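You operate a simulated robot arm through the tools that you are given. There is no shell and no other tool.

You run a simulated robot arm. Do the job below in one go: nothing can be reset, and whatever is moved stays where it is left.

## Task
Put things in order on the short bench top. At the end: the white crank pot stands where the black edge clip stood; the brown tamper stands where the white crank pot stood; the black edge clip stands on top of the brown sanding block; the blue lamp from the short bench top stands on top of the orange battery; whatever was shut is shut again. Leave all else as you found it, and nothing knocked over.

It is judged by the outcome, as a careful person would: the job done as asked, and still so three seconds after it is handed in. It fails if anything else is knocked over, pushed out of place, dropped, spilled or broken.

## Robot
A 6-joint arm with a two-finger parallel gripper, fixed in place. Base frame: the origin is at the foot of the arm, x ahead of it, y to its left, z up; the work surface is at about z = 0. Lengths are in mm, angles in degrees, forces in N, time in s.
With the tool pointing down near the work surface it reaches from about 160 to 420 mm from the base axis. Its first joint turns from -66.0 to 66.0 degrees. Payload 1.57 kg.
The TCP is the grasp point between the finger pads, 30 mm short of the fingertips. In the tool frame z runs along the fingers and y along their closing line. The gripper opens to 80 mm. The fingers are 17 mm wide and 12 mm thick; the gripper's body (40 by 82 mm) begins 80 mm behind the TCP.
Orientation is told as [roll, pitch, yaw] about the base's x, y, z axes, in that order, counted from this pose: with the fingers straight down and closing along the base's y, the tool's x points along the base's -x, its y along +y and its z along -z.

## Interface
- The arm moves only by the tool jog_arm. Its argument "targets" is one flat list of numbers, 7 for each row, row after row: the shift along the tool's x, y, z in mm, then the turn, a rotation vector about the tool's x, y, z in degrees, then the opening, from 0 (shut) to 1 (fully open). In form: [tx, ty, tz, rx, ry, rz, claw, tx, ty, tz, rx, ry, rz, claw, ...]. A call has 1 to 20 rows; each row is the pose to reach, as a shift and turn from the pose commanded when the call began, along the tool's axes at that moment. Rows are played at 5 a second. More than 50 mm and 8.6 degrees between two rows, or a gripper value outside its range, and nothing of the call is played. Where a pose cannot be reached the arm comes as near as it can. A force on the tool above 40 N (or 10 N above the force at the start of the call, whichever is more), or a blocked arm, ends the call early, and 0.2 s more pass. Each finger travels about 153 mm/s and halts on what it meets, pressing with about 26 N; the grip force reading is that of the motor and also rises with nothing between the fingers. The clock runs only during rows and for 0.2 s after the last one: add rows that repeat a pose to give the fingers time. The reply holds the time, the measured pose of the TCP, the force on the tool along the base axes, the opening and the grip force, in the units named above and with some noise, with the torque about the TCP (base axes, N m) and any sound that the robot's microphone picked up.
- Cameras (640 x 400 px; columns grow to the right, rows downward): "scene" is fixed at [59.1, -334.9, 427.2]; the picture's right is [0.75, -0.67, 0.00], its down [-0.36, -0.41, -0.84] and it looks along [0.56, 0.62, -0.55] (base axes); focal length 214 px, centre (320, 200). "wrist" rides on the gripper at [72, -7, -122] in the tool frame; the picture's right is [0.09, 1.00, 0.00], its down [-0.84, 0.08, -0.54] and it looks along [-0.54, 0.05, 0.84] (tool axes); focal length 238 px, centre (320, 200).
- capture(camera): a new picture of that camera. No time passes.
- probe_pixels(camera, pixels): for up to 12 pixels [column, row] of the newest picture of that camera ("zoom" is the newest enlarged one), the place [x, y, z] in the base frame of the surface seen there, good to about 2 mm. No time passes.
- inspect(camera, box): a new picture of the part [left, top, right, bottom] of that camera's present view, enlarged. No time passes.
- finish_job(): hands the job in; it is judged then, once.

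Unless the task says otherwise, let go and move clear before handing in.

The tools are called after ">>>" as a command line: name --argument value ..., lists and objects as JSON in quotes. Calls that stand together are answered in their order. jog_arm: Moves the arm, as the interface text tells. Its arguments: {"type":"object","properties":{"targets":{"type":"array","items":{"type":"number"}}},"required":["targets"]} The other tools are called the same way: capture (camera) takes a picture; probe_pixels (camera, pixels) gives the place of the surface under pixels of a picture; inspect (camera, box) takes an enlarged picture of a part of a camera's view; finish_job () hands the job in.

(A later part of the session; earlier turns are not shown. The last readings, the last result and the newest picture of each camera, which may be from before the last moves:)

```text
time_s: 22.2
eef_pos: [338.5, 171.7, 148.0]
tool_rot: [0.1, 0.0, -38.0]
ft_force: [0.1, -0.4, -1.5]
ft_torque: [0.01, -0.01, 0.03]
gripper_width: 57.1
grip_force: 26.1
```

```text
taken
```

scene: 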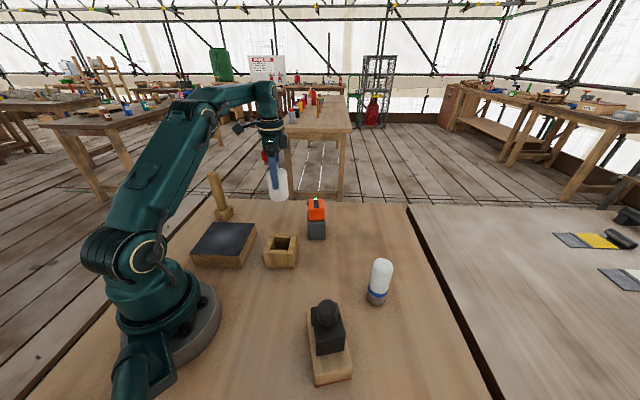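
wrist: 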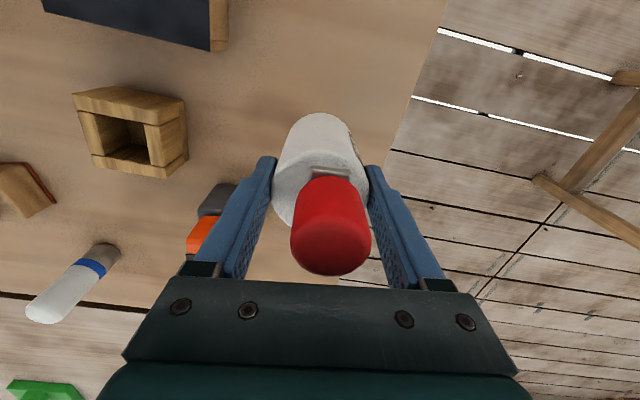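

The pot is up, level and not slipping. I'll carry it around the near side of the battery to the clip's old spot at (352.4,-98.4).

>>> jog_arm --targets '[0.4, -13, 0, 0, 0, 0, 0, 1.1, -38, 0, 0, 0, 0, 0, 1.8, -62, 0, 0, 0, 0, 0, 2.6, -87, 0, 0, 0, 0, 0, 3.2, -110, 0, 0, 0, 0, 0, 0, -130, 0, 0, 0, 0, 0, -11.6, -149.6, 0, 0, 0, 0, 0, -27, -169.3, 0, 0, 0, 0, 0, -42.4, -188, 0, 0, 0, 0, 0, -60, -202, 0, 0, 0, 0, 0, -81.6, -207.5, 0, 0, 0, 0, 0, -105.4, -206.3, 0, 0, 0, 0, 0, -129.1, -205, 0, 0, 0, 0, 0, -152.9, -203.8, 0, 0, 0, 0, 0, -169, -203, 0, 0, 0, 0, 0, -176.7, -202.6, 0, 0, 0, 0, 0, -176.7, -202.6, 0, 0, 0, 0, 0]'

>>> capture --camera "wrist"

>>> capture --camera "scene"

```text
time_s: 25.8
eef_pos: [353.0, -97.9, 148.3]
tool_rot: [0.1, 0.0, -38.0]
ft_force: [0.5, 0.2, -1.6]
ft_torque: [0.01, 0.02, -0.01]
gripper_width: 57.2
grip_force: 26.6
```

```text
taken
```

wrist: 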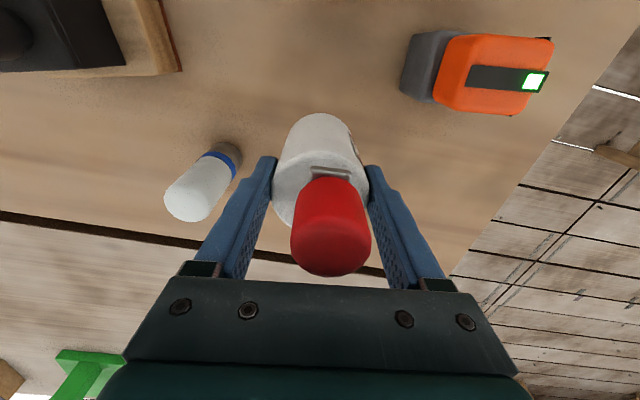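

```text
taken
```

scene: 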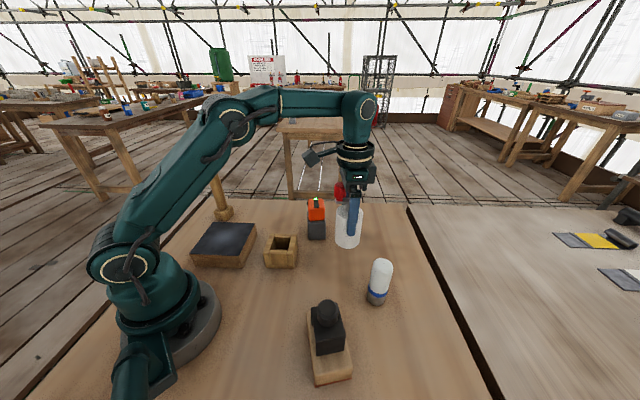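

The pot is above the clip's old place at (353,-98), with the lamp and battery well clear. I'll lower to just above the bench.

>>> jog_arm --targets '[0, 0, 15, 0, 0, 0, 0, 0, 0, 35, 0, 0, 0, 0, 0, 0, 52, 0, 0, 0, 0, 0, 0, 63, 0, 0, 0, 0, 0, 0, 68, 0, 0, 0, 0, 0, 0, 68, 0, 0, 0, 0]'

>>> capture --camera "wrist"

```text
time_s: 27.2
eef_pos: [353.9, -97.5, 81.0]
tool_rot: [0.0, 0.1, -38.1]
ft_force: [0.2, -0.7, -1.2]
ft_torque: [0.0, -0.01, -0.01]
gripper_width: 57.2
grip_force: 26.3
```

```text
taken
```

wrist: 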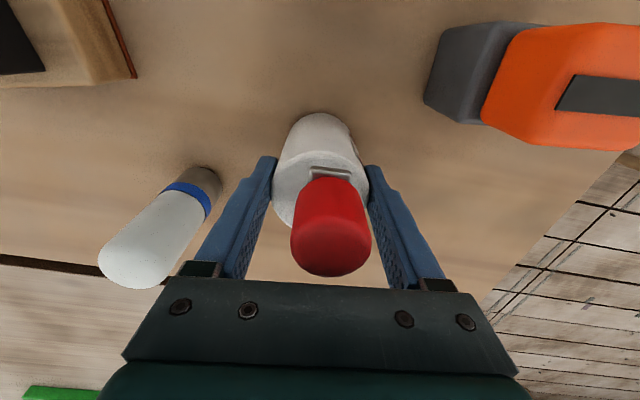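

The pot hangs about 2 mm above the bench at TCP z 80–81. I'll ease it down in half-millimetre steps until the force shows contact.

>>> jog_arm --targets '[0, 0, 0.5, 0, 0, 0, 0, 0, 0, 1, 0, 0, 0, 0, 0, 0, 1.5, 0, 0, 0, 0, 0, 0, 2, 0, 0, 0, 0, 0, 0, 2, 0, 0, 0, 0]'

```text
time_s: 28.4
eef_pos: [352.9, -97.3, 78.0]
tool_rot: [0.3, 0.1, -38.0]
ft_force: [0.4, 1.5, 7.0]
ft_torque: [-0.01, 0.13, -0.02]
gripper_width: 56.9
grip_force: 25.4
```

Contact at 7 N with the pot on the bench. I'll open the fingers and rise straight up, keeping the knob between them.

>>> jog_arm --targets '[0, 0, 0, 0, 0, 0, 0.8, 0, 0, 0, 0, 0, 0, 0.95, 0, 0, 0, 0, 0, 0, 1, 0, 0, -15, 0, 0, 0, 1, 0, 0, -40, 0, 0, 0, 1, 0, 0, -65, 0, 0, 0, 1, 0, 0, -90, 0, 0, 0, 1, 0, 0, -112, 0, 0, 0, 1, 0, 0, -112, 0, 0, 0, 1]'

>>> capture --camera "wrist"

>>> capture --camera "scene"

```text
time_s: 30.4
eef_pos: [352.5, -98.4, 190.0]
tool_rot: [0.1, 0.1, -38.0]
ft_force: [-0.4, 1.1, -0.1]
ft_torque: [-0.01, -0.02, 0.0]
gripper_width: 79.8
grip_force: 0.1
```

```text
taken
```

wrist: 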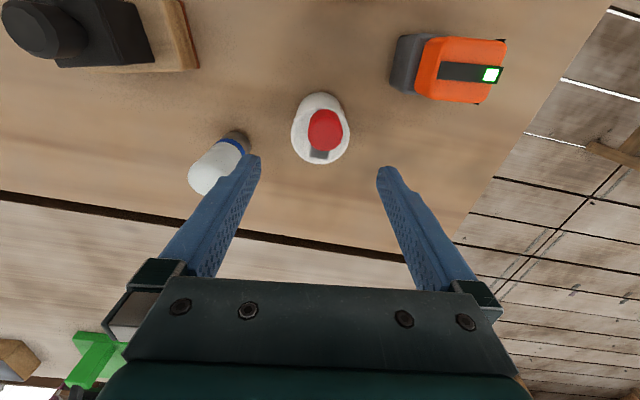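

```text
taken
```

scene: 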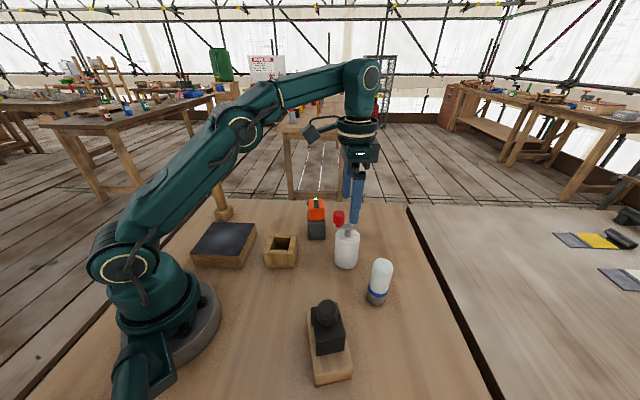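

The pot stands upright on the clip's old spot with the gripper clear above it. Next is the tamper: I'll swing to a vantage at about (190,230,240) with yaw 0 to measure it closely.

>>> jog_arm --targets '[25.4, 12.2, -8, 0, 0, -2.9, 1, 50.8, 24.4, -16, 0, 0, -5.8, 1, 76.2, 36.6, -24, 0, 0, -8.8, 1, 101.7, 48.8, -32, 0, 0, -11.7, 1, 127.1, 61, -40, 0, 0, -14.6, 1, 152.5, 73.2, -46, 0, 0, -17.5, 1, 177.9, 85.5, -50, 0, 0, -20.5, 1, 203.3, 97.7, -50, 0, 0, -23.4, 1, 228.7, 109.9, -50, 0, 0, -26.3, 1, 254.2, 122.1, -50, 0, 0, -29.2, 1, 279.6, 134.3, -50, 0, 0, -32.2, 1, 305, 146.5, -50, 0, 0, -35.1, 1, 330.4, 158.7, -50, 0, 0, -38, 1, 330.4, 158.7, -50, 0, 0, -38, 1]'

>>> capture --camera "wrist"

>>> capture --camera "scene"

```text
time_s: 33.4
eef_pos: [188.7, 231.2, 240.6]
tool_rot: [0.1, -0.1, 0.0]
ft_force: [-0.1, -0.4, -0.7]
ft_torque: [0.02, -0.02, -0.03]
gripper_width: 79.8
grip_force: 0.0
```

```text
taken
```

wrist: 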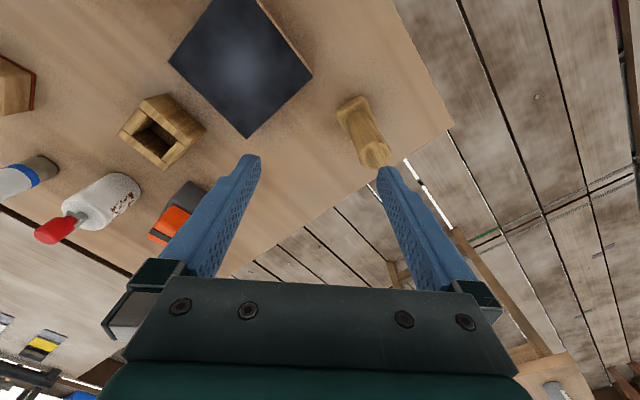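

```text
taken
```

scene: 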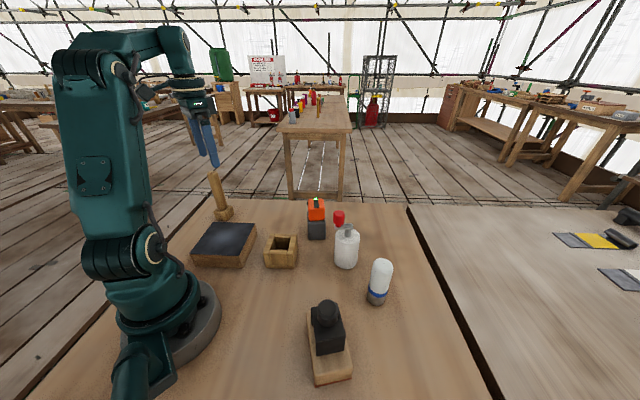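

The tamper shows at (362,130) in the wrist picture, its shaft top near (377,155). I'll zoom and probe it.

>>> inspect --camera "wrist" --box '[320, 80, 410, 180]'

>>> probe_pixels --camera "zoom" --pixels '[[285, 85], [340, 70], [260, 140], [255, 100], [340, 340], [420, 330], [385, 370], [385, 300], [320, 200], [380, 200], [345, 260], [385, 345]]'

```text
4.00 times, centred on (365, 130) of wrist
```

zoom: 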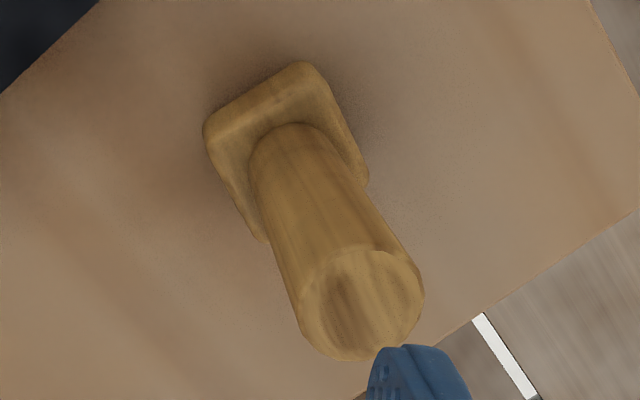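

```text
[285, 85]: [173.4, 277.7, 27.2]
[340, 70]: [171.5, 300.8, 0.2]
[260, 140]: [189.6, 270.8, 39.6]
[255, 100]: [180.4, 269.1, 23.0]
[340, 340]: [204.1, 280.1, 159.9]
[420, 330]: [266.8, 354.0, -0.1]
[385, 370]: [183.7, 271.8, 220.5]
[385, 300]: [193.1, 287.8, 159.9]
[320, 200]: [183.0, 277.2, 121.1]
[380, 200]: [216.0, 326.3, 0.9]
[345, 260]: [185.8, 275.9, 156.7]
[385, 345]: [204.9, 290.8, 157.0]
```

The shaft is round with its top at z 160, centred near zoom pixel (362,305). I'll probe its rim and the base corners.

>>> probe_pixels --camera "zoom" --pixels '[[362, 305], [308, 300], [415, 285], [365, 255], [345, 355], [405, 330], [320, 340], [210, 130], [305, 68], [362, 178], [262, 235], [225, 160]]'

```text
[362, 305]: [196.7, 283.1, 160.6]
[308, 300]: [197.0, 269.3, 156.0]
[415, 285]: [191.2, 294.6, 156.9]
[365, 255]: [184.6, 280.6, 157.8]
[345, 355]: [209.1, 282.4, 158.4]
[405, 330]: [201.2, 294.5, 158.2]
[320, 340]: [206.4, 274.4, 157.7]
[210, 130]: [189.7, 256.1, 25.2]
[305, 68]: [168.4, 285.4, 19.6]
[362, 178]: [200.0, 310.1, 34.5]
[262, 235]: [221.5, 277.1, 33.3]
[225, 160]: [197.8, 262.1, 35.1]
```

The shaft axis is at (196.8,282.7) with diameter about 26, and the base is centred beneath it. I'll move above it at z about 212, with fingertips above the shaft top, and verify.

>>> jog_arm --targets '[-2, 15, 8, 0, 0, 0, 1, -5, 35, 18, 0, 0, 0, 1, -6.8, 52.3, 28, 0, 0, 0, 1, -6.8, 52.3, 28, 0, 0, 0, 1]'

>>> capture --camera "wrist"

>>> inspect --camera "wrist" --box '[270, 70, 390, 180]'

>>> probe_pixels --camera "wrist" --pixels '[[320, 160], [310, 160], [330, 160], [320, 150], [320, 170]]'

```text
time_s: 34.4
eef_pos: [195.5, 283.7, 212.6]
tool_rot: [0.0, 0.1, 0.0]
ft_force: [-0.5, -0.3, 0.6]
ft_torque: [-0.01, 0.03, -0.03]
gripper_width: 79.8
grip_force: 0.0
```

```text
taken
```

wrist: 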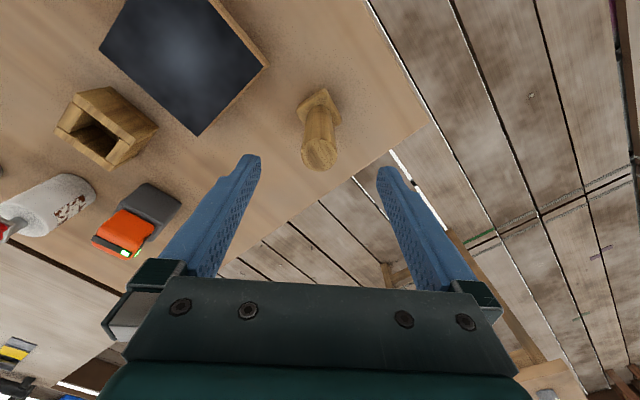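

```text
3.64 times, centred on (330, 125) of wrist
```

zoom: 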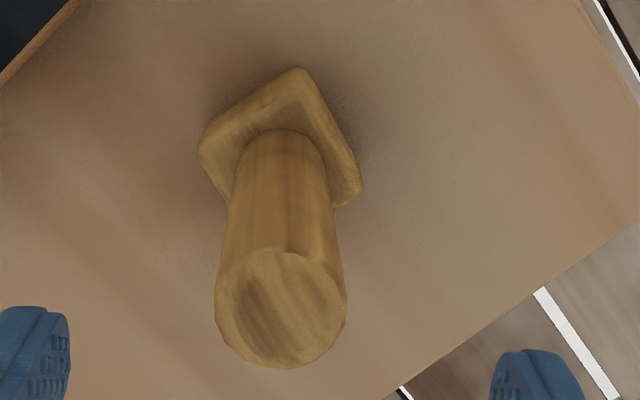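

```text
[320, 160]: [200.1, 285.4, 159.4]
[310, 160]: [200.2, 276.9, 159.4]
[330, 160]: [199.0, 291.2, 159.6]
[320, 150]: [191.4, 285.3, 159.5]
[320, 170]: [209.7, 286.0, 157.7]
```

The shaft top is nicely between the fingers. I'll probe its rim once more here.

>>> probe_pixels --camera "zoom" --pixels '[[281, 308], [221, 305], [342, 300], [285, 258], [281, 362], [230, 340], [335, 330], [240, 265]]'

```text
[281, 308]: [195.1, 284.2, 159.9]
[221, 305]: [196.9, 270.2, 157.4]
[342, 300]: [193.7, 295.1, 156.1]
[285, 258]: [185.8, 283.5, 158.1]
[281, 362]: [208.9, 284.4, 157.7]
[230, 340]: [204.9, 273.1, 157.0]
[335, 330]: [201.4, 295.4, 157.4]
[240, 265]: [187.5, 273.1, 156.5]
```

The centre is confirmed at about (197,283). I'll descend to TCP z 100 (tips at 70, gripper body at 180 above the shaft top) and close.

>>> jog_arm --targets '[-0.5, 0.2, 20, 0, 0, 0, 1, -0.5, 0.2, 45, 0, 0, 0, 1, -0.5, 0.2, 70, 0, 0, 0, 1, -0.5, 0.2, 92, 0, 0, 0, 1, -0.5, 0.2, 106, 0, 0, 0, 1, -0.5, 0.2, 112, 0, 0, 0, 1, -0.5, 0.2, 112, 0, 0, 0, 1]'

>>> capture --camera "wrist"

>>> inspect --camera "scene" --box '[160, 110, 280, 240]'

```text
time_s: 36.0
eef_pos: [197.7, 284.4, 101.3]
tool_rot: [0.2, 0.0, 0.1]
ft_force: [0.1, -0.2, 0.0]
ft_torque: [0.05, 0.0, 0.02]
gripper_width: 79.9
grip_force: 0.0
```

```text
taken
```

wrist: 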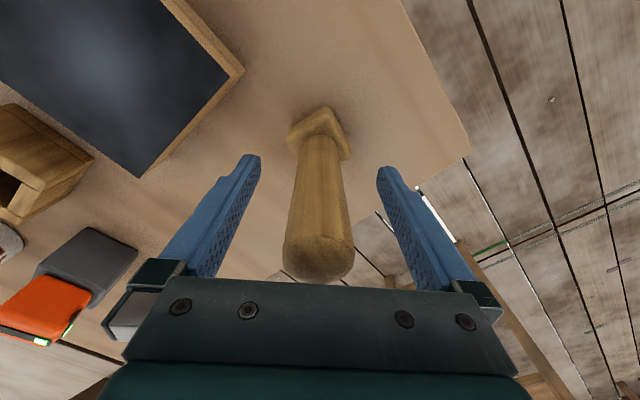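

```text
3.08 times, centred on (220, 175) of scene
```

zoom: 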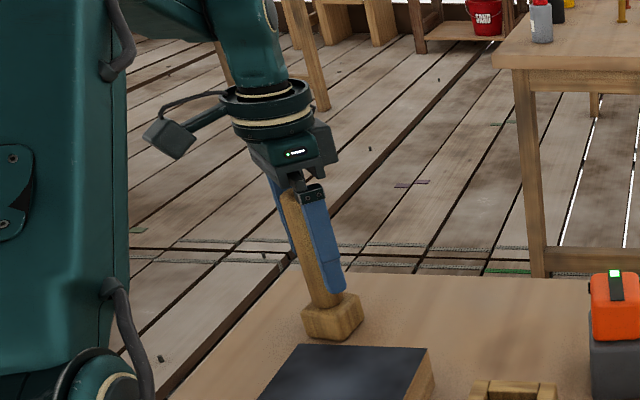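

The shaft stands centred between the fingers (about 320,200). I'll close on it and lift slightly to test the hold.

>>> jog_arm --targets '[0, 0, 0, 0, 0, 0, 0.6, 0, 0, 0, 0, 0, 0, 0.4, 0, 0, 0, 0, 0, 0, 0.3, 0, 0, 0, 0, 0, 0, 0, 0, 0, 0, 0, 0, 0, 0, 0, 0, 0, 0, 0, 0, 0]'

>>> capture --camera "wrist"

```text
time_s: 37.4
eef_pos: [198.3, 283.4, 101.8]
tool_rot: [0.1, 0.0, 0.0]
ft_force: [0.7, -0.9, 2.0]
ft_torque: [-0.15, 0.05, 0.02]
gripper_width: 29.5
grip_force: 25.6
```

```text
taken
```

wrist: 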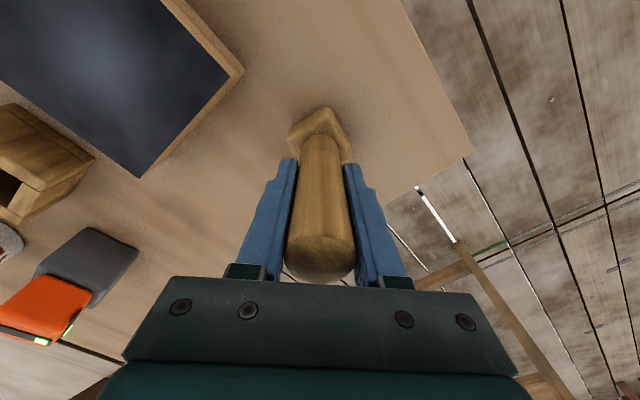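

The shaft is gripped (29.5 mm, 25.6 N). I'll lift 60 mm and carry it straight to the pot's old place at (338.6,170.2).

>>> jog_arm --targets '[0, 0, -5, 0, 0, 0, 0, 0, 0, -20, 0, 0, 0, 0, 0, 0, -40, 0, 0, 0, 0, 0, 0, -55, 0, 0, 0, 0, -10, -8, -60, 0, 0, 0, 0, -30, -24, -60, 0, 0, 0, 0, -52, -41.4, -60, 0, 0, 0, 0, -75, -59.7, -60, 0, 0, 0, 0, -97, -77.2, -60, 0, 0, 0, 0, -117, -93.1, -60, 0, 0, 0, 0, -133, -105.9, -60, 0, 0, 0, 0, -141.6, -112.7, -60, 0, 0, 0, 0, -141.6, -112.7, -60, 0, 0, 0, 0]'

>>> capture --camera "wrist"

>>> capture --camera "scene"

```text
time_s: 40.2
eef_pos: [339.6, 171.2, 160.9]
tool_rot: [0.1, -0.2, 0.0]
ft_force: [0.7, 0.0, -2.6]
ft_torque: [0.05, 0.07, 0.02]
gripper_width: 29.4
grip_force: 26.1
```

```text
taken
```

wrist: 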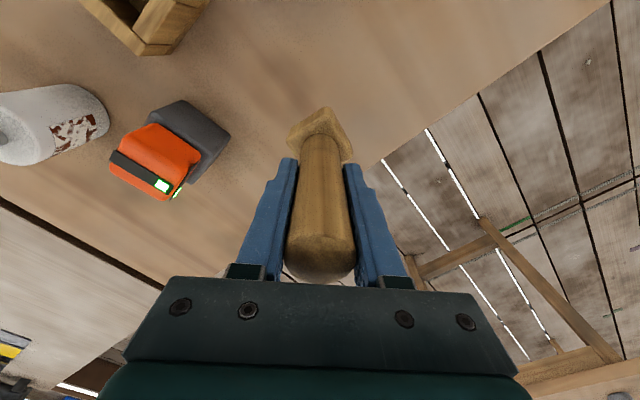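

```text
taken
```

scene: 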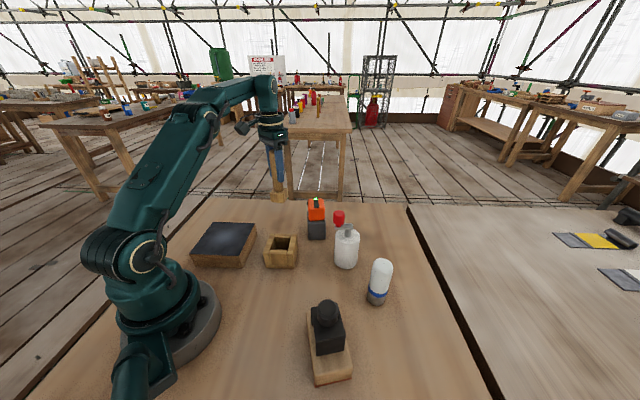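

The tamper is above the pot's old spot, held steady and upright. I'll lower to a few millimetres above the bench.

>>> jog_arm --targets '[0.5, -0.5, 15, 0, 0, 0, 0, 0.5, -0.5, 32, 0, 0, 0, 0, 0.5, -0.5, 47, 0, 0, 0, 0, 0.5, -0.5, 55, 0, 0, 0, 0, 0.5, -0.5, 58, 0, 0, 0, 0, 0.5, -0.5, 58, 0, 0, 0, 0]'

>>> inspect --camera "scene" --box '[220, 120, 350, 240]'

```text
time_s: 41.6
eef_pos: [338.1, 169.0, 102.3]
tool_rot: [0.1, -0.1, 0.0]
ft_force: [-0.7, 0.2, -3.1]
ft_torque: [-0.06, -0.01, 0.0]
gripper_width: 29.5
grip_force: 25.9
```

```text
3.33 times, centred on (285, 180) of scene
```

zoom: 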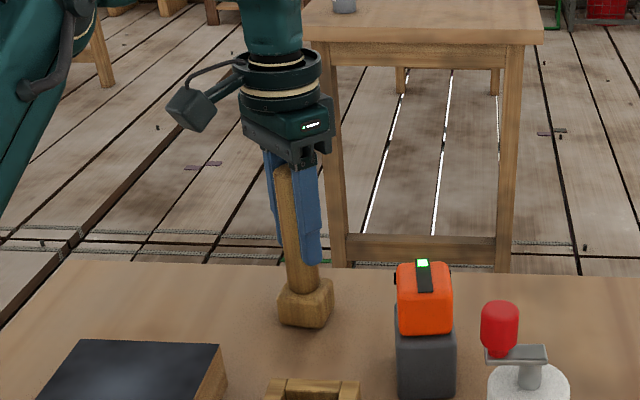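

The tamper's base is within about 2 mm of the bench, and the force still shows only its weight. I'll ease it down to contact.

>>> jog_arm --targets '[0, 0, 0.5, 0, 0, 0, 0, 0, 0, 1, 0, 0, 0, 0, 0, 0, 1.5, 0, 0, 0, 0, 0, 0, 2, 0, 0, 0, 0, 0, 0, 2, 0, 0, 0, 0]'

```text
time_s: 42.8
eef_pos: [338.2, 169.7, 100.9]
tool_rot: [0.1, 0.0, 0.0]
ft_force: [-3.5, -1.6, 8.4]
ft_torque: [-0.41, 0.37, -0.09]
gripper_width: 29.6
grip_force: 26.1
```

Contact is made (8.4 N, slightly at one base corner). I'll open gently so the tamper settles, widen the fingers, then rise clear.

>>> jog_arm --targets '[0, 0, 0, 0, 0, 0, 0.38, 0, 0, 0, 0, 0, 0, 0.42, 0, 0, 0, 0, 0, 0, 0.5, 0, 0, 0, 0, 0, 0, 0.7, 0, 0, 0, 0, 0, 0, 1, 0, 0, 0, 0, 0, 0, 1]'

>>> capture --camera "wrist"

>>> inspect --camera "scene" --box '[220, 120, 350, 240]'

```text
time_s: 44.2
eef_pos: [338.4, 171.0, 101.8]
tool_rot: [0.1, 0.0, 0.0]
ft_force: [0.0, 0.9, -0.5]
ft_torque: [-0.02, 0.01, 0.01]
gripper_width: 80.1
grip_force: 0.0
```

```text
taken
```

wrist: 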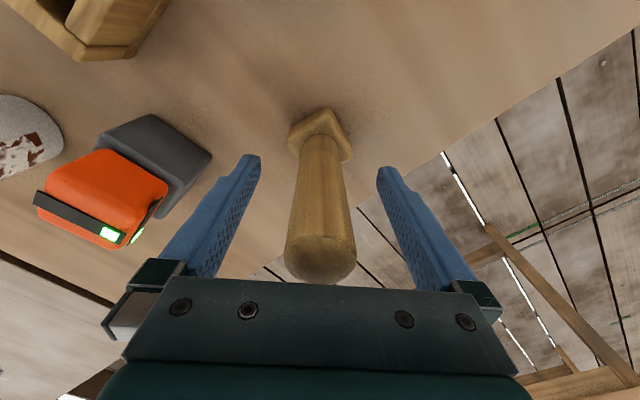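

```text
3.33 times, centred on (285, 180) of scene
```

zoom: 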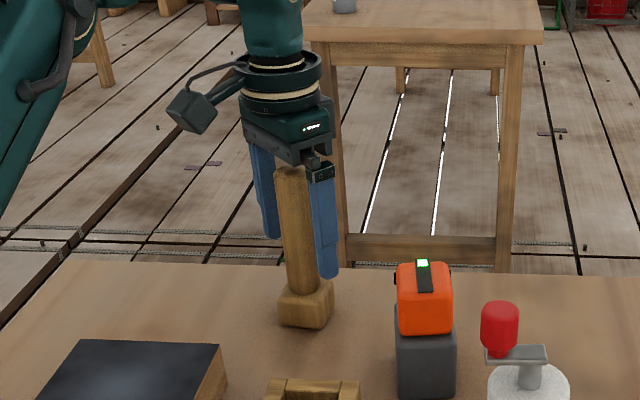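

The tamper stands freely and upright with the fingers fully open. Reach stops me lifting straight above its 160 mm top, so I'll rise partway and then back out along -x, with the shaft passing between the fingers.

>>> jog_arm --targets '[0, 0, -15, 0, 0, 0, 1, 0, 0, -35, 0, 0, 0, 1, 0, 0, -55, 0, 0, 0, 1, 5, 0, -65, 0, 0, 0, 1, 20, 0, -70, 0, 0, 0, 1, 40, 0, -75, 0, 0, 0, 1, 62, 0, -82, 0, 0, 0, 1, 85, 0, -95, 0, 0, 0, 1, 100, 0, -110, 0, 0, 0, 1, 100, 0, -110, 0, 0, 0, 1]'

>>> capture --camera "wrist"

>>> capture --camera "scene"

```text
time_s: 46.4
eef_pos: [238.3, 170.4, 211.6]
tool_rot: [0.1, 0.0, 0.0]
ft_force: [0.2, -0.3, 0.0]
ft_torque: [0.02, 0.0, 0.0]
gripper_width: 80.2
grip_force: 0.0
```

```text
taken
```

wrist: 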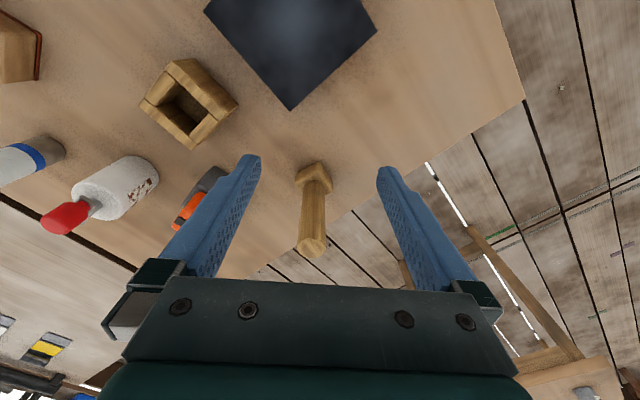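

```text
taken
```

scene: 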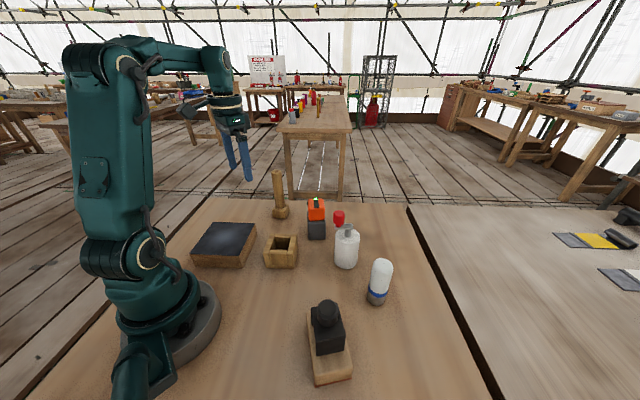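

The tamper is upright and I'm clear of it. On the way to the lamp I'll stop at about (290,24,230) to look straight at the battery's top.

>>> jog_arm --targets '[-8.6, -24.4, -3, 0, 0, 0, 1, -17.2, -48.8, -6, 0, 0, 0, 1, -25.9, -73.2, -9, 0, 0, 0, 1, -34.5, -97.6, -12, 0, 0, 0, 1, -43.1, -122, -15, 0, 0, 0, 1, -51.7, -146.4, -18.4, 0, 0, 0, 1, -51.7, -146.4, -18.4, 0, 0, 0, 1]'

>>> capture --camera "wrist"

>>> inspect --camera "wrist" --box '[270, 130, 370, 240]'

```text
time_s: 48.0
eef_pos: [290.3, 23.8, 227.1]
tool_rot: [0.0, 0.0, 0.0]
ft_force: [-0.1, -0.7, 0.3]
ft_torque: [0.01, -0.02, 0.02]
gripper_width: 79.9
grip_force: 0.1
```

```text
taken
```

wrist: 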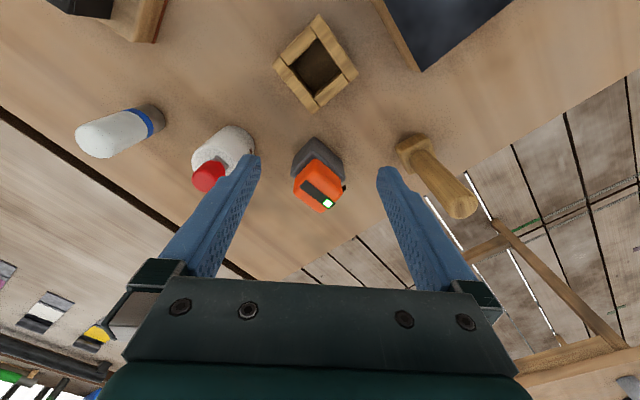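

```text
3.64 times, centred on (320, 185) of wrist
```

zoom: 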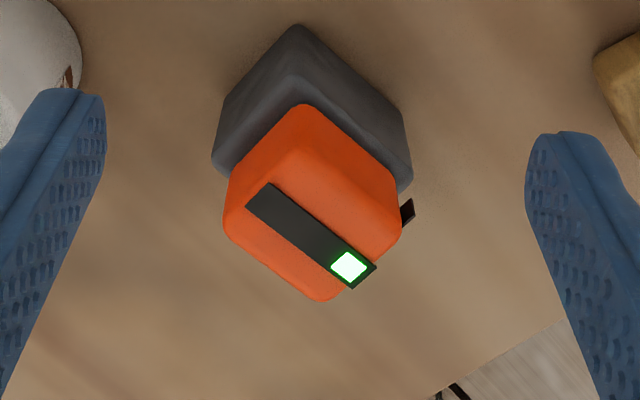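

The battery's top is at zoom (310,235), with a black strip and green LED along it. I'll probe the strip and the orange surface for height and extent.

>>> probe_pixels --camera "zoom" --pixels '[[265, 200], [300, 225], [350, 266], [280, 250], [320, 280], [340, 205], [370, 225], [310, 170], [240, 215], [305, 115], [315, 240], [300, 265]]'

>>> probe_pixels --camera "zoom" --pixels '[[230, 190], [228, 225], [320, 297], [300, 290], [395, 205], [398, 225], [305, 150], [250, 170], [370, 270], [407, 212], [290, 185], [250, 200]]'

```text
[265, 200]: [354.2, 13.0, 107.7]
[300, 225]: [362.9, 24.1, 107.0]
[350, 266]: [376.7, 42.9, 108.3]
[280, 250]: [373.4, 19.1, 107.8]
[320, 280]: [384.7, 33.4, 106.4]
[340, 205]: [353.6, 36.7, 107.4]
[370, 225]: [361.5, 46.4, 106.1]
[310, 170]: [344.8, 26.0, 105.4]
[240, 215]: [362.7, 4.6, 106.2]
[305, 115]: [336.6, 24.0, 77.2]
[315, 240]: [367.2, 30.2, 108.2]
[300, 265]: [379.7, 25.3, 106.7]
```

```text
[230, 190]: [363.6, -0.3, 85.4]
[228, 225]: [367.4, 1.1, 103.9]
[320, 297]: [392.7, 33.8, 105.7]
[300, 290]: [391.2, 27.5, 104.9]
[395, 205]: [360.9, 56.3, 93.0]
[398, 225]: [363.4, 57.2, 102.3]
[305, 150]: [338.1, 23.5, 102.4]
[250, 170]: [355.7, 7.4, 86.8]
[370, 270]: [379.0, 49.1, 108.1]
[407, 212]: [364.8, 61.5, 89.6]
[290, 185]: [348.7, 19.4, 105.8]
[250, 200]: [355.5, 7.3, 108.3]
```

The battery top is flat at z about 107.5 (strip about 108) and centred at about (365,28.3). Now I'll go towards the lamp, to (290,-190,200) with yaw -33, and measure it.

>>> jog_arm --targets '[0, -26.8, 2, 0, 0, 4.1, 1, 0, -53.5, 5, 0, 0, 8.2, 1, 0, -80.3, 8, 0, 0, 12.4, 1, 0, -107, 11, 0, 0, 16.5, 1, 0, -133.8, 15, 0, 0, 20.6, 1, 0, -160.5, 19, 0, 0, 24.8, 1, 0, -187.3, 23, 0, 0, 28.9, 1, 0, -214, 27, 0, 0, 33, 1, 0, -214, 27, 0, 0, 33, 1]'

>>> capture --camera "wrist"

>>> capture --camera "scene"

```text
time_s: 50.0
eef_pos: [288.8, -190.2, 200.3]
tool_rot: [0.1, 0.0, -33.2]
ft_force: [-0.2, -0.7, 0.9]
ft_torque: [-0.02, 0.03, 0.04]
gripper_width: 80.0
grip_force: 0.0
```

```text
taken
```

wrist: 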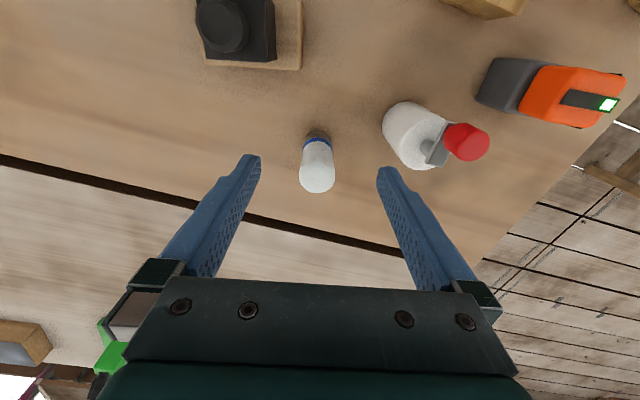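

```text
taken
```

scene: 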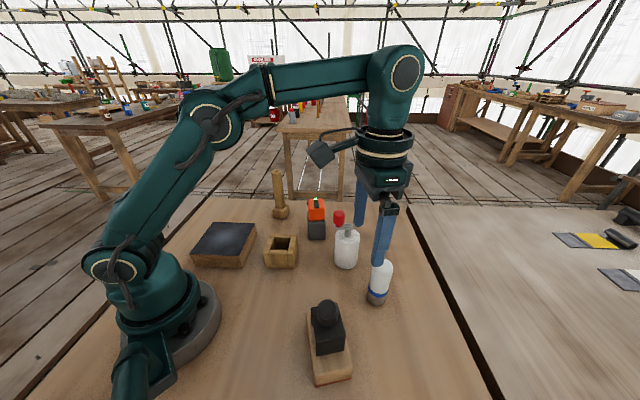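

The lamp shows centred at (317,162) between the fingers' lines. I'll zoom and probe its outline.

>>> inspect --camera "wrist" --box '[280, 120, 355, 205]'

>>> probe_pixels --camera "zoom" --pixels '[[320, 110], [255, 130], [380, 150], [320, 150], [320, 200], [260, 200], [370, 220], [310, 280], [240, 300], [380, 300], [310, 340], [310, 310]]'

```text
4.71 times, centred on (318, 162) of wrist
```

zoom: 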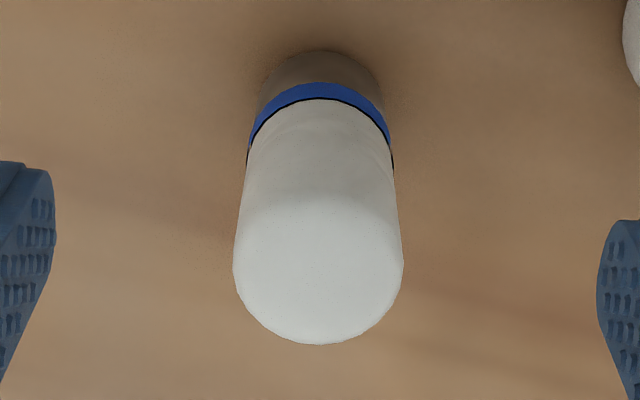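

```text
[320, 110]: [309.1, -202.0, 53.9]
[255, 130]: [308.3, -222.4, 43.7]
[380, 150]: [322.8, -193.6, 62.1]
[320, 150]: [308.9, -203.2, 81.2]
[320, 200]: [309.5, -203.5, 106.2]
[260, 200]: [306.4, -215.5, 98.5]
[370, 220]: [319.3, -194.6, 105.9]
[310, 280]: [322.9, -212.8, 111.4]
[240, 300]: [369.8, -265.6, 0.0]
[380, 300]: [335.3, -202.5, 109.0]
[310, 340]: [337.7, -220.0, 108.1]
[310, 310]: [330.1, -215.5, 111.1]
```

The lamp's axis is at about (324.5,-212) with radius about 18.6 and top at 112. I'll move above it at z 155, with tips above the lamp, and check.

>>> jog_arm --targets '[-10, 0.1, 15, 0, 0, 0, 1, -25, 0.2, 32, 0, 0, 0, 1, -40.9, 0.3, 45, 0, 0, 0, 1, -40.9, 0.3, 45, 0, 0, 0, 1]'

>>> capture --camera "wrist"

>>> inspect --camera "wrist" --box '[260, 90, 380, 180]'

>>> probe_pixels --camera "zoom" --pixels '[[320, 250], [320, 100], [280, 150], [360, 150], [320, 180]]'

```text
time_s: 51.0
eef_pos: [324.0, -212.8, 156.6]
tool_rot: [0.1, 0.0, -32.9]
ft_force: [0.2, 0.0, -1.0]
ft_torque: [0.01, -0.02, 0.0]
gripper_width: 80.1
grip_force: 0.1
```

```text
taken
```

wrist: 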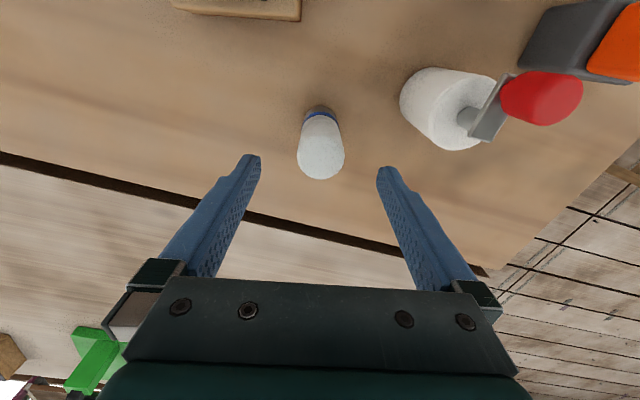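

```text
4.44 times, centred on (320, 135) of wrist
```

zoom: 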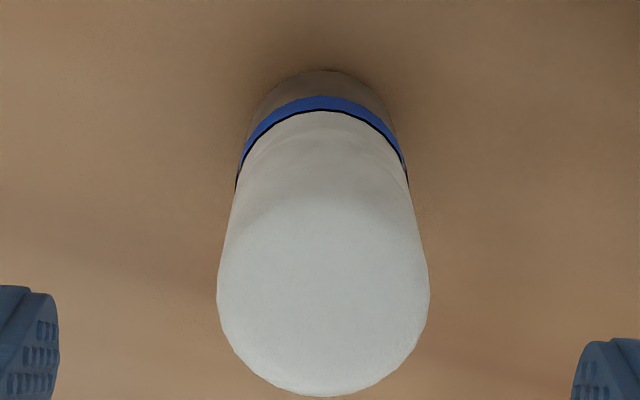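

```text
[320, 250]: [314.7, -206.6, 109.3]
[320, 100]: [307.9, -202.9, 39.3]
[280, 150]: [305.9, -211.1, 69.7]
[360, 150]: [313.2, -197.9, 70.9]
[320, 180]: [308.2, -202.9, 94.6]
```

The lamp lines up between the fingers (zoom column about 323). I'll descend to TCP z about 62, then close.

>>> jog_arm --targets '[0, 0, 20, 0, 0, 0, 1, 0, 0, 40, 0, 0, 0, 1, 0, 0, 60, 0, 0, 0, 1, 0, 0, 80, 0, 0, 0, 1, 0, 0, 93, 0, 0, 0, 1, 0, 0, 93, 0, 0, 0, 1]'

>>> capture --camera "wrist"

```text
time_s: 52.4
eef_pos: [325.2, -212.5, 62.4]
tool_rot: [0.0, 0.2, -33.0]
ft_force: [-0.2, -0.9, 0.1]
ft_torque: [0.02, 0.01, -0.02]
gripper_width: 80.1
grip_force: 0.1
```

```text
taken
```

wrist: 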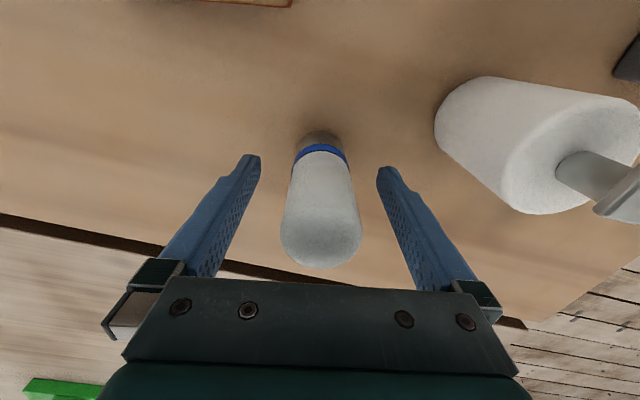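

The lamp is centred between the fingers and the pot is well clear to the right. I'll close on the lamp.

>>> jog_arm --targets '[0, 0, 0, 0, 0, 0, 0.7, 0, 0, 0, 0, 0, 0, 0.5, 0, 0, 0, 0, 0, 0, 0.4, 0, 0, 0, 0, 0, 0, 0, 0, 0, 0, 0, 0, 0, 0]'

>>> capture --camera "wrist"

```text
time_s: 53.6
eef_pos: [325.1, -212.8, 63.7]
tool_rot: [0.1, 0.0, -33.0]
ft_force: [-0.1, -0.7, 0.5]
ft_torque: [-0.05, 0.01, -0.04]
gripper_width: 36.7
grip_force: 25.9
```

```text
taken
```

wrist: 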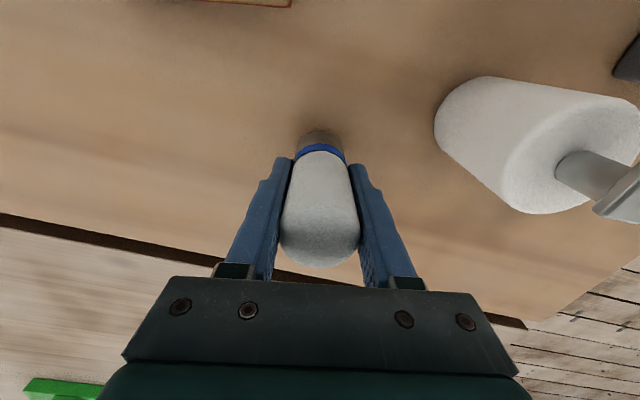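

The lamp is gripped (36.7 mm, 25.9 N). I'll lift it 70 mm first and check the hold.

>>> jog_arm --targets '[0, 0, -5, 0, 0, 0, 0, 0, 0, -20, 0, 0, 0, 0, 0, 0, -40, 0, 0, 0, 0, 0, 0, -58, 0, 0, 0, 0, 0, 0, -70, 0, 0, 0, 0, 0, 0, -70, 0, 0, 0, 0]'

>>> capture --camera "wrist"

>>> capture --camera "scene"

```text
time_s: 55.0
eef_pos: [323.5, -211.8, 133.7]
tool_rot: [0.1, 0.1, -33.1]
ft_force: [0.7, -0.8, -1.7]
ft_torque: [-0.02, -0.04, 0.0]
gripper_width: 36.8
grip_force: 25.4
```

```text
taken
```

wrist: 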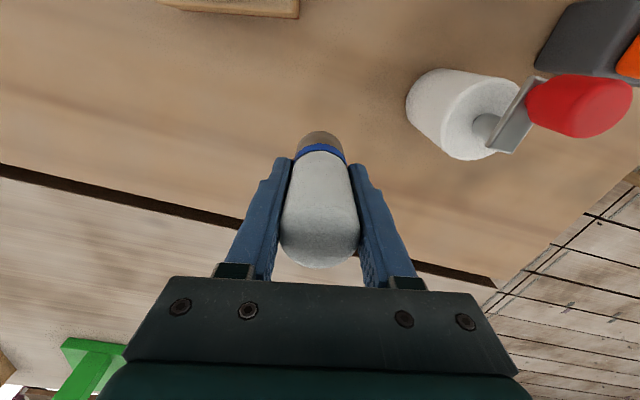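

```text
taken
```

scene: 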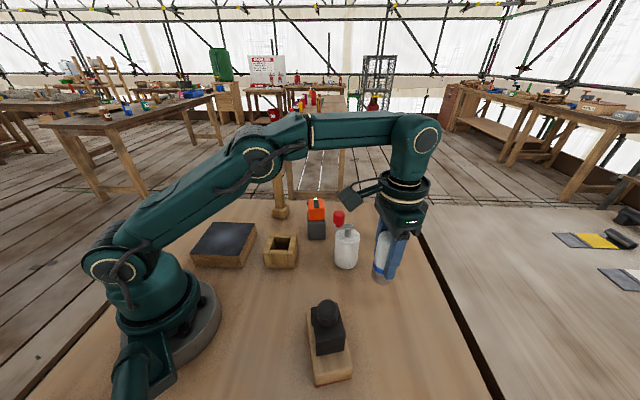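

The lamp hangs straight and isn't slipping. I'll carry it inwards, around the pot on the near side, then out above the battery with its bottom well above the battery top.

>>> jog_arm --targets '[10, 1.2, -12, 0, 0, 0, 0, 32, 3.8, -27, 0, 0, 0, 0, 56, 6.6, -41, 0, 0, 0, 0, 80, 9.5, -52, 0, 0, 0, 0, 103, 20, -58, 0, 0, 0, 0, 116, 42, -58, 0, 0, 0, 0, 131, 66, -58, 0, 0, 0, 0, 146, 90, -58, 0, 0, 0, 0, 158, 110, -58, 0, 0, 0, 0, 163, 124, -58, 0, 0, 0, 0, 153, 142, -58, 0, 0, 0, 0, 138, 164, -58, 0, 0, 0, 0, 123, 186, -58, 0, 0, 0, 0, 108, 208, -58, 0, 0, 0, 0, 96.9, 223.6, -58, 0, 0, 0, 0, 96.9, 223.6, -58, 0, 0, 0, 0]'

>>> capture --camera "wrist"

>>> capture --camera "scene"

```text
time_s: 58.4
eef_pos: [365.6, 26.9, 191.9]
tool_rot: [0.1, 0.0, -33.0]
ft_force: [-0.4, -0.3, 0.0]
ft_torque: [0.02, 0.0, -0.03]
gripper_width: 37.0
grip_force: 25.9
```

```text
taken
```

wrist: 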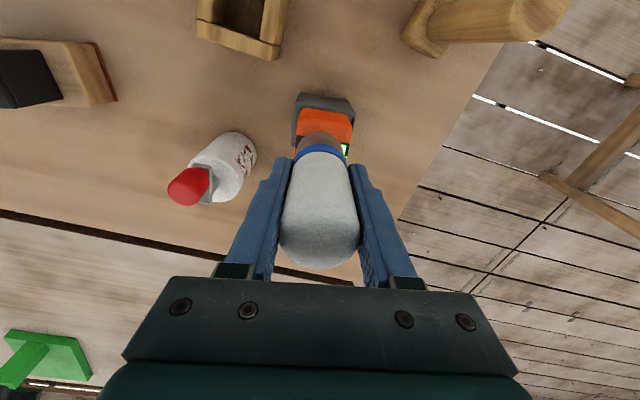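

```text
taken
```

scene: 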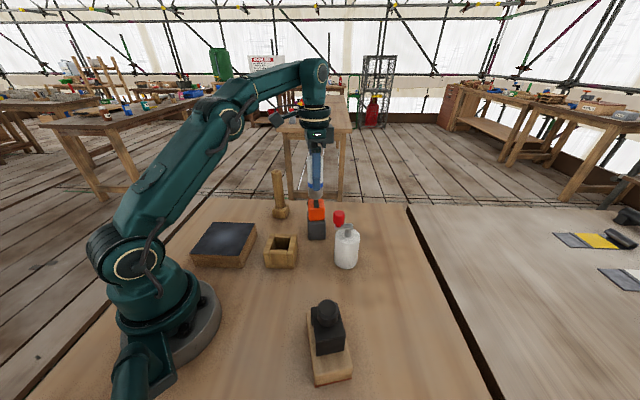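

The lamp is above the battery in both pictures (wrist about (322,140), scene about (316,195)). I'll zoom to check the centring.

>>> inspect --camera "wrist" --box '[270, 80, 380, 180]'

>>> probe_pixels --camera "zoom" --pixels '[[320, 215], [260, 225], [375, 235], [320, 240], [255, 140], [400, 150], [330, 150], [230, 240], [425, 235], [290, 215], [350, 218], [210, 175]]'

>>> inspect --camera "scene" --box '[270, 150, 370, 250]'

>>> probe_pixels --camera "zoom" --pixels '[[300, 180], [270, 165], [325, 165], [300, 215], [270, 215], [340, 215], [300, 240], [265, 240], [335, 240], [300, 198]]'

```text
4.00 times, centred on (325, 130) of wrist
```

zoom: 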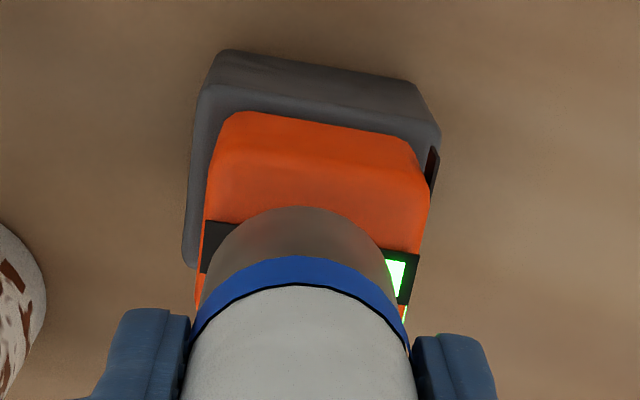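

```text
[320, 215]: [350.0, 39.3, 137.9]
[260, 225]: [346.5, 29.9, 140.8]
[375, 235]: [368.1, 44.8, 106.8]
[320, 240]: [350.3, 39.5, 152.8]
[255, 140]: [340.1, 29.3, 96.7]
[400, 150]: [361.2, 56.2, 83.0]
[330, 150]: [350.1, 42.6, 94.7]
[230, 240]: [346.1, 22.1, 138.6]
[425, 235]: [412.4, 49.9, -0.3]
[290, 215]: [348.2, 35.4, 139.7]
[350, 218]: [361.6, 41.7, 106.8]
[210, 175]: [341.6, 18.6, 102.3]
```

```text
4.00 times, centred on (320, 200) of scene
```

zoom: 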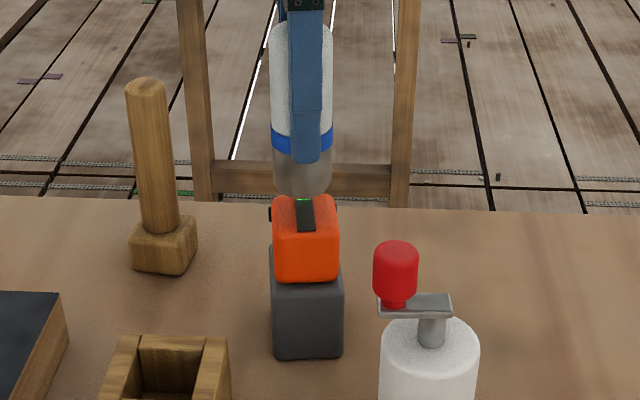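

```text
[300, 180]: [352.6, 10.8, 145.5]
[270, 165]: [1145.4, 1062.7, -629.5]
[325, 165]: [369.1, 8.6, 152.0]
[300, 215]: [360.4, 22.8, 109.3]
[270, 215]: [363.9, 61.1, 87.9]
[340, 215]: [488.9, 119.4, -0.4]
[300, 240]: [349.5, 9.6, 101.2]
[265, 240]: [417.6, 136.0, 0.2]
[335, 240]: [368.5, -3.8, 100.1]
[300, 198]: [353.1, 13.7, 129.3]
```

Fits to the probed points put the lamp's axis at about (365,28), within about 1 mm of the battery's centre. I'll lower it to about 2 mm above the battery top.

>>> jog_arm --targets '[0, 0, 6, 0, 0, 0, 0, 0, 0, 12, 0, 0, 0, 0, 0, 0, 16, 0, 0, 0, 0, 0, 0, 17, 0, 0, 0, 0, 0, 0, 17, 0, 0, 0, 0]'

>>> inspect --camera "wrist" --box '[270, 80, 380, 180]'

>>> inspect --camera "scene" --box '[270, 150, 370, 250]'

```text
time_s: 59.6
eef_pos: [365.5, 26.5, 174.5]
tool_rot: [0.1, 0.1, -32.9]
ft_force: [-0.6, -0.2, -0.5]
ft_torque: [0.04, 0.01, 0.04]
gripper_width: 36.8
grip_force: 25.5
```

```text
4.00 times, centred on (325, 130) of wrist
```

zoom: 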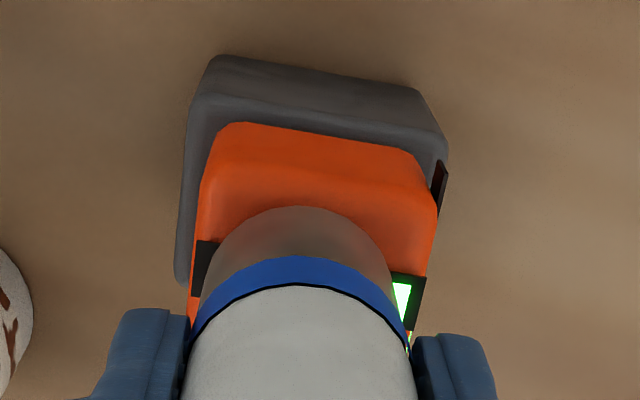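

```text
4.00 times, centred on (320, 200) of scene
```

zoom: 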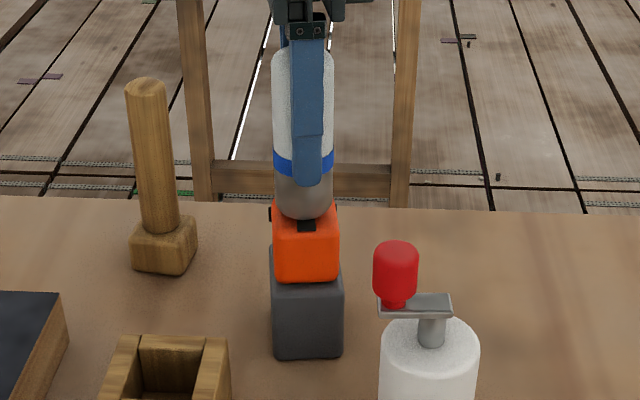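

In the scene zoom the lamp (277–331) is centred on the battery top (273–338). In the wrist zoom it looks slightly left, so I'll probe both edges to check.

>>> inspect --camera "wrist" --box '[290, 120, 360, 170]'

>>> probe_pixels --camera "zoom" --pixels '[[200, 250], [190, 320], [545, 260], [560, 200], [560, 300], [270, 195], [340, 195], [410, 200], [210, 330], [250, 260], [460, 280], [480, 330]]'

```text
8.00 times, centred on (325, 145) of wrist
```

zoom: 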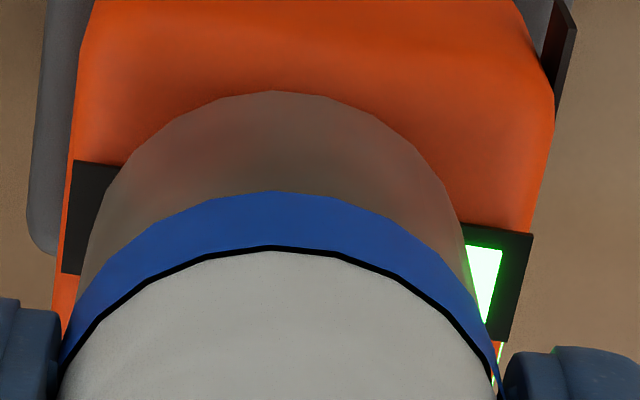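

```text
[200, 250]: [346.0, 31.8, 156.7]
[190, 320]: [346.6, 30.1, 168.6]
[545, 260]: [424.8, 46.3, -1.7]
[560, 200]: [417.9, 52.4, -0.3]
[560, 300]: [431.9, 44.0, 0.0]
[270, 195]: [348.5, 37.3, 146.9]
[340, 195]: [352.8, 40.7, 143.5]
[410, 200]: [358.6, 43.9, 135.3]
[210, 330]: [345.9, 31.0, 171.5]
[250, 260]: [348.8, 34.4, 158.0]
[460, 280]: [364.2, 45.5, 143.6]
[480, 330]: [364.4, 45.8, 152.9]
```

Both checks suggest the lamp is about 1–2 mm too far in tool -y from the battery's centre. I'll shift it 1.5 mm in tool y and 0.5 mm in x while still clear, then ease down.

>>> jog_arm --targets '[0.5, 1.5, 0, 0, 0, 0, 0, 0.5, 1.5, 0.5, 0, 0, 0, 0, 0.5, 1.5, 1, 0, 0, 0, 0, 0.5, 1.5, 1.5, 0, 0, 0, 0, 0.5, 1.5, 1.5, 0, 0, 0, 0]'

>>> inspect --camera "wrist" --box '[290, 120, 360, 170]'

```text
time_s: 60.8
eef_pos: [365.6, 29.6, 173.9]
tool_rot: [0.2, 0.2, -33.0]
ft_force: [-0.1, -0.4, -1.3]
ft_torque: [0.02, -0.05, 0.02]
gripper_width: 37.0
grip_force: 25.7
```

```text
8.00 times, centred on (325, 145) of wrist
```

zoom: 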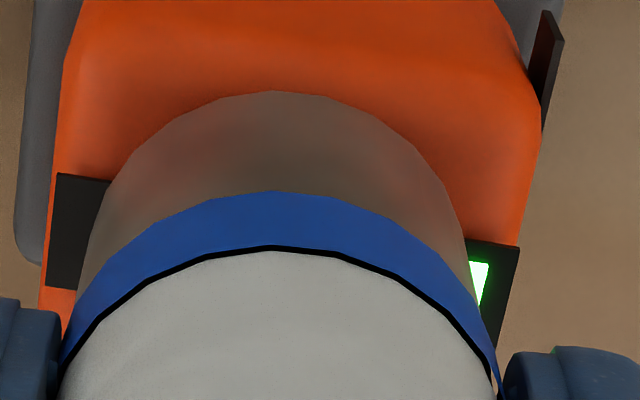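

Now it's centred: the battery edges at zoom row 270 are about columns 44 and 513 (mid 278), with the lamp axis at about 275. I'll ease down to contact.

>>> jog_arm --targets '[0, 0, 0.5, 0, 0, 0, 0, 0, 0, 1, 0, 0, 0, 0, 0, 0, 1.5, 0, 0, 0, 0, 0, 0, 1.5, 0, 0, 0, 0]'

```text
time_s: 61.8
eef_pos: [365.7, 28.3, 172.0]
tool_rot: [0.1, 0.1, -33.0]
ft_force: [0.2, -0.6, -1.1]
ft_torque: [0.01, -0.03, -0.01]
gripper_width: 36.8
grip_force: 25.8
```

No contact yet (z force -1.1 N, TCP z about 172). I'll continue down in half-millimetre steps.

>>> jog_arm --targets '[0, 0, 0.5, 0, 0, 0, 0, 0, 0, 1, 0, 0, 0, 0, 0, 0, 1, 0, 0, 0, 0]'

```text
time_s: 62.6
eef_pos: [365.5, 29.2, 170.3]
tool_rot: [0.2, 0.1, -33.0]
ft_force: [1.0, -0.2, 0.0]
ft_torque: [-0.03, 0.01, 0.01]
gripper_width: 36.7
grip_force: 26.2
```

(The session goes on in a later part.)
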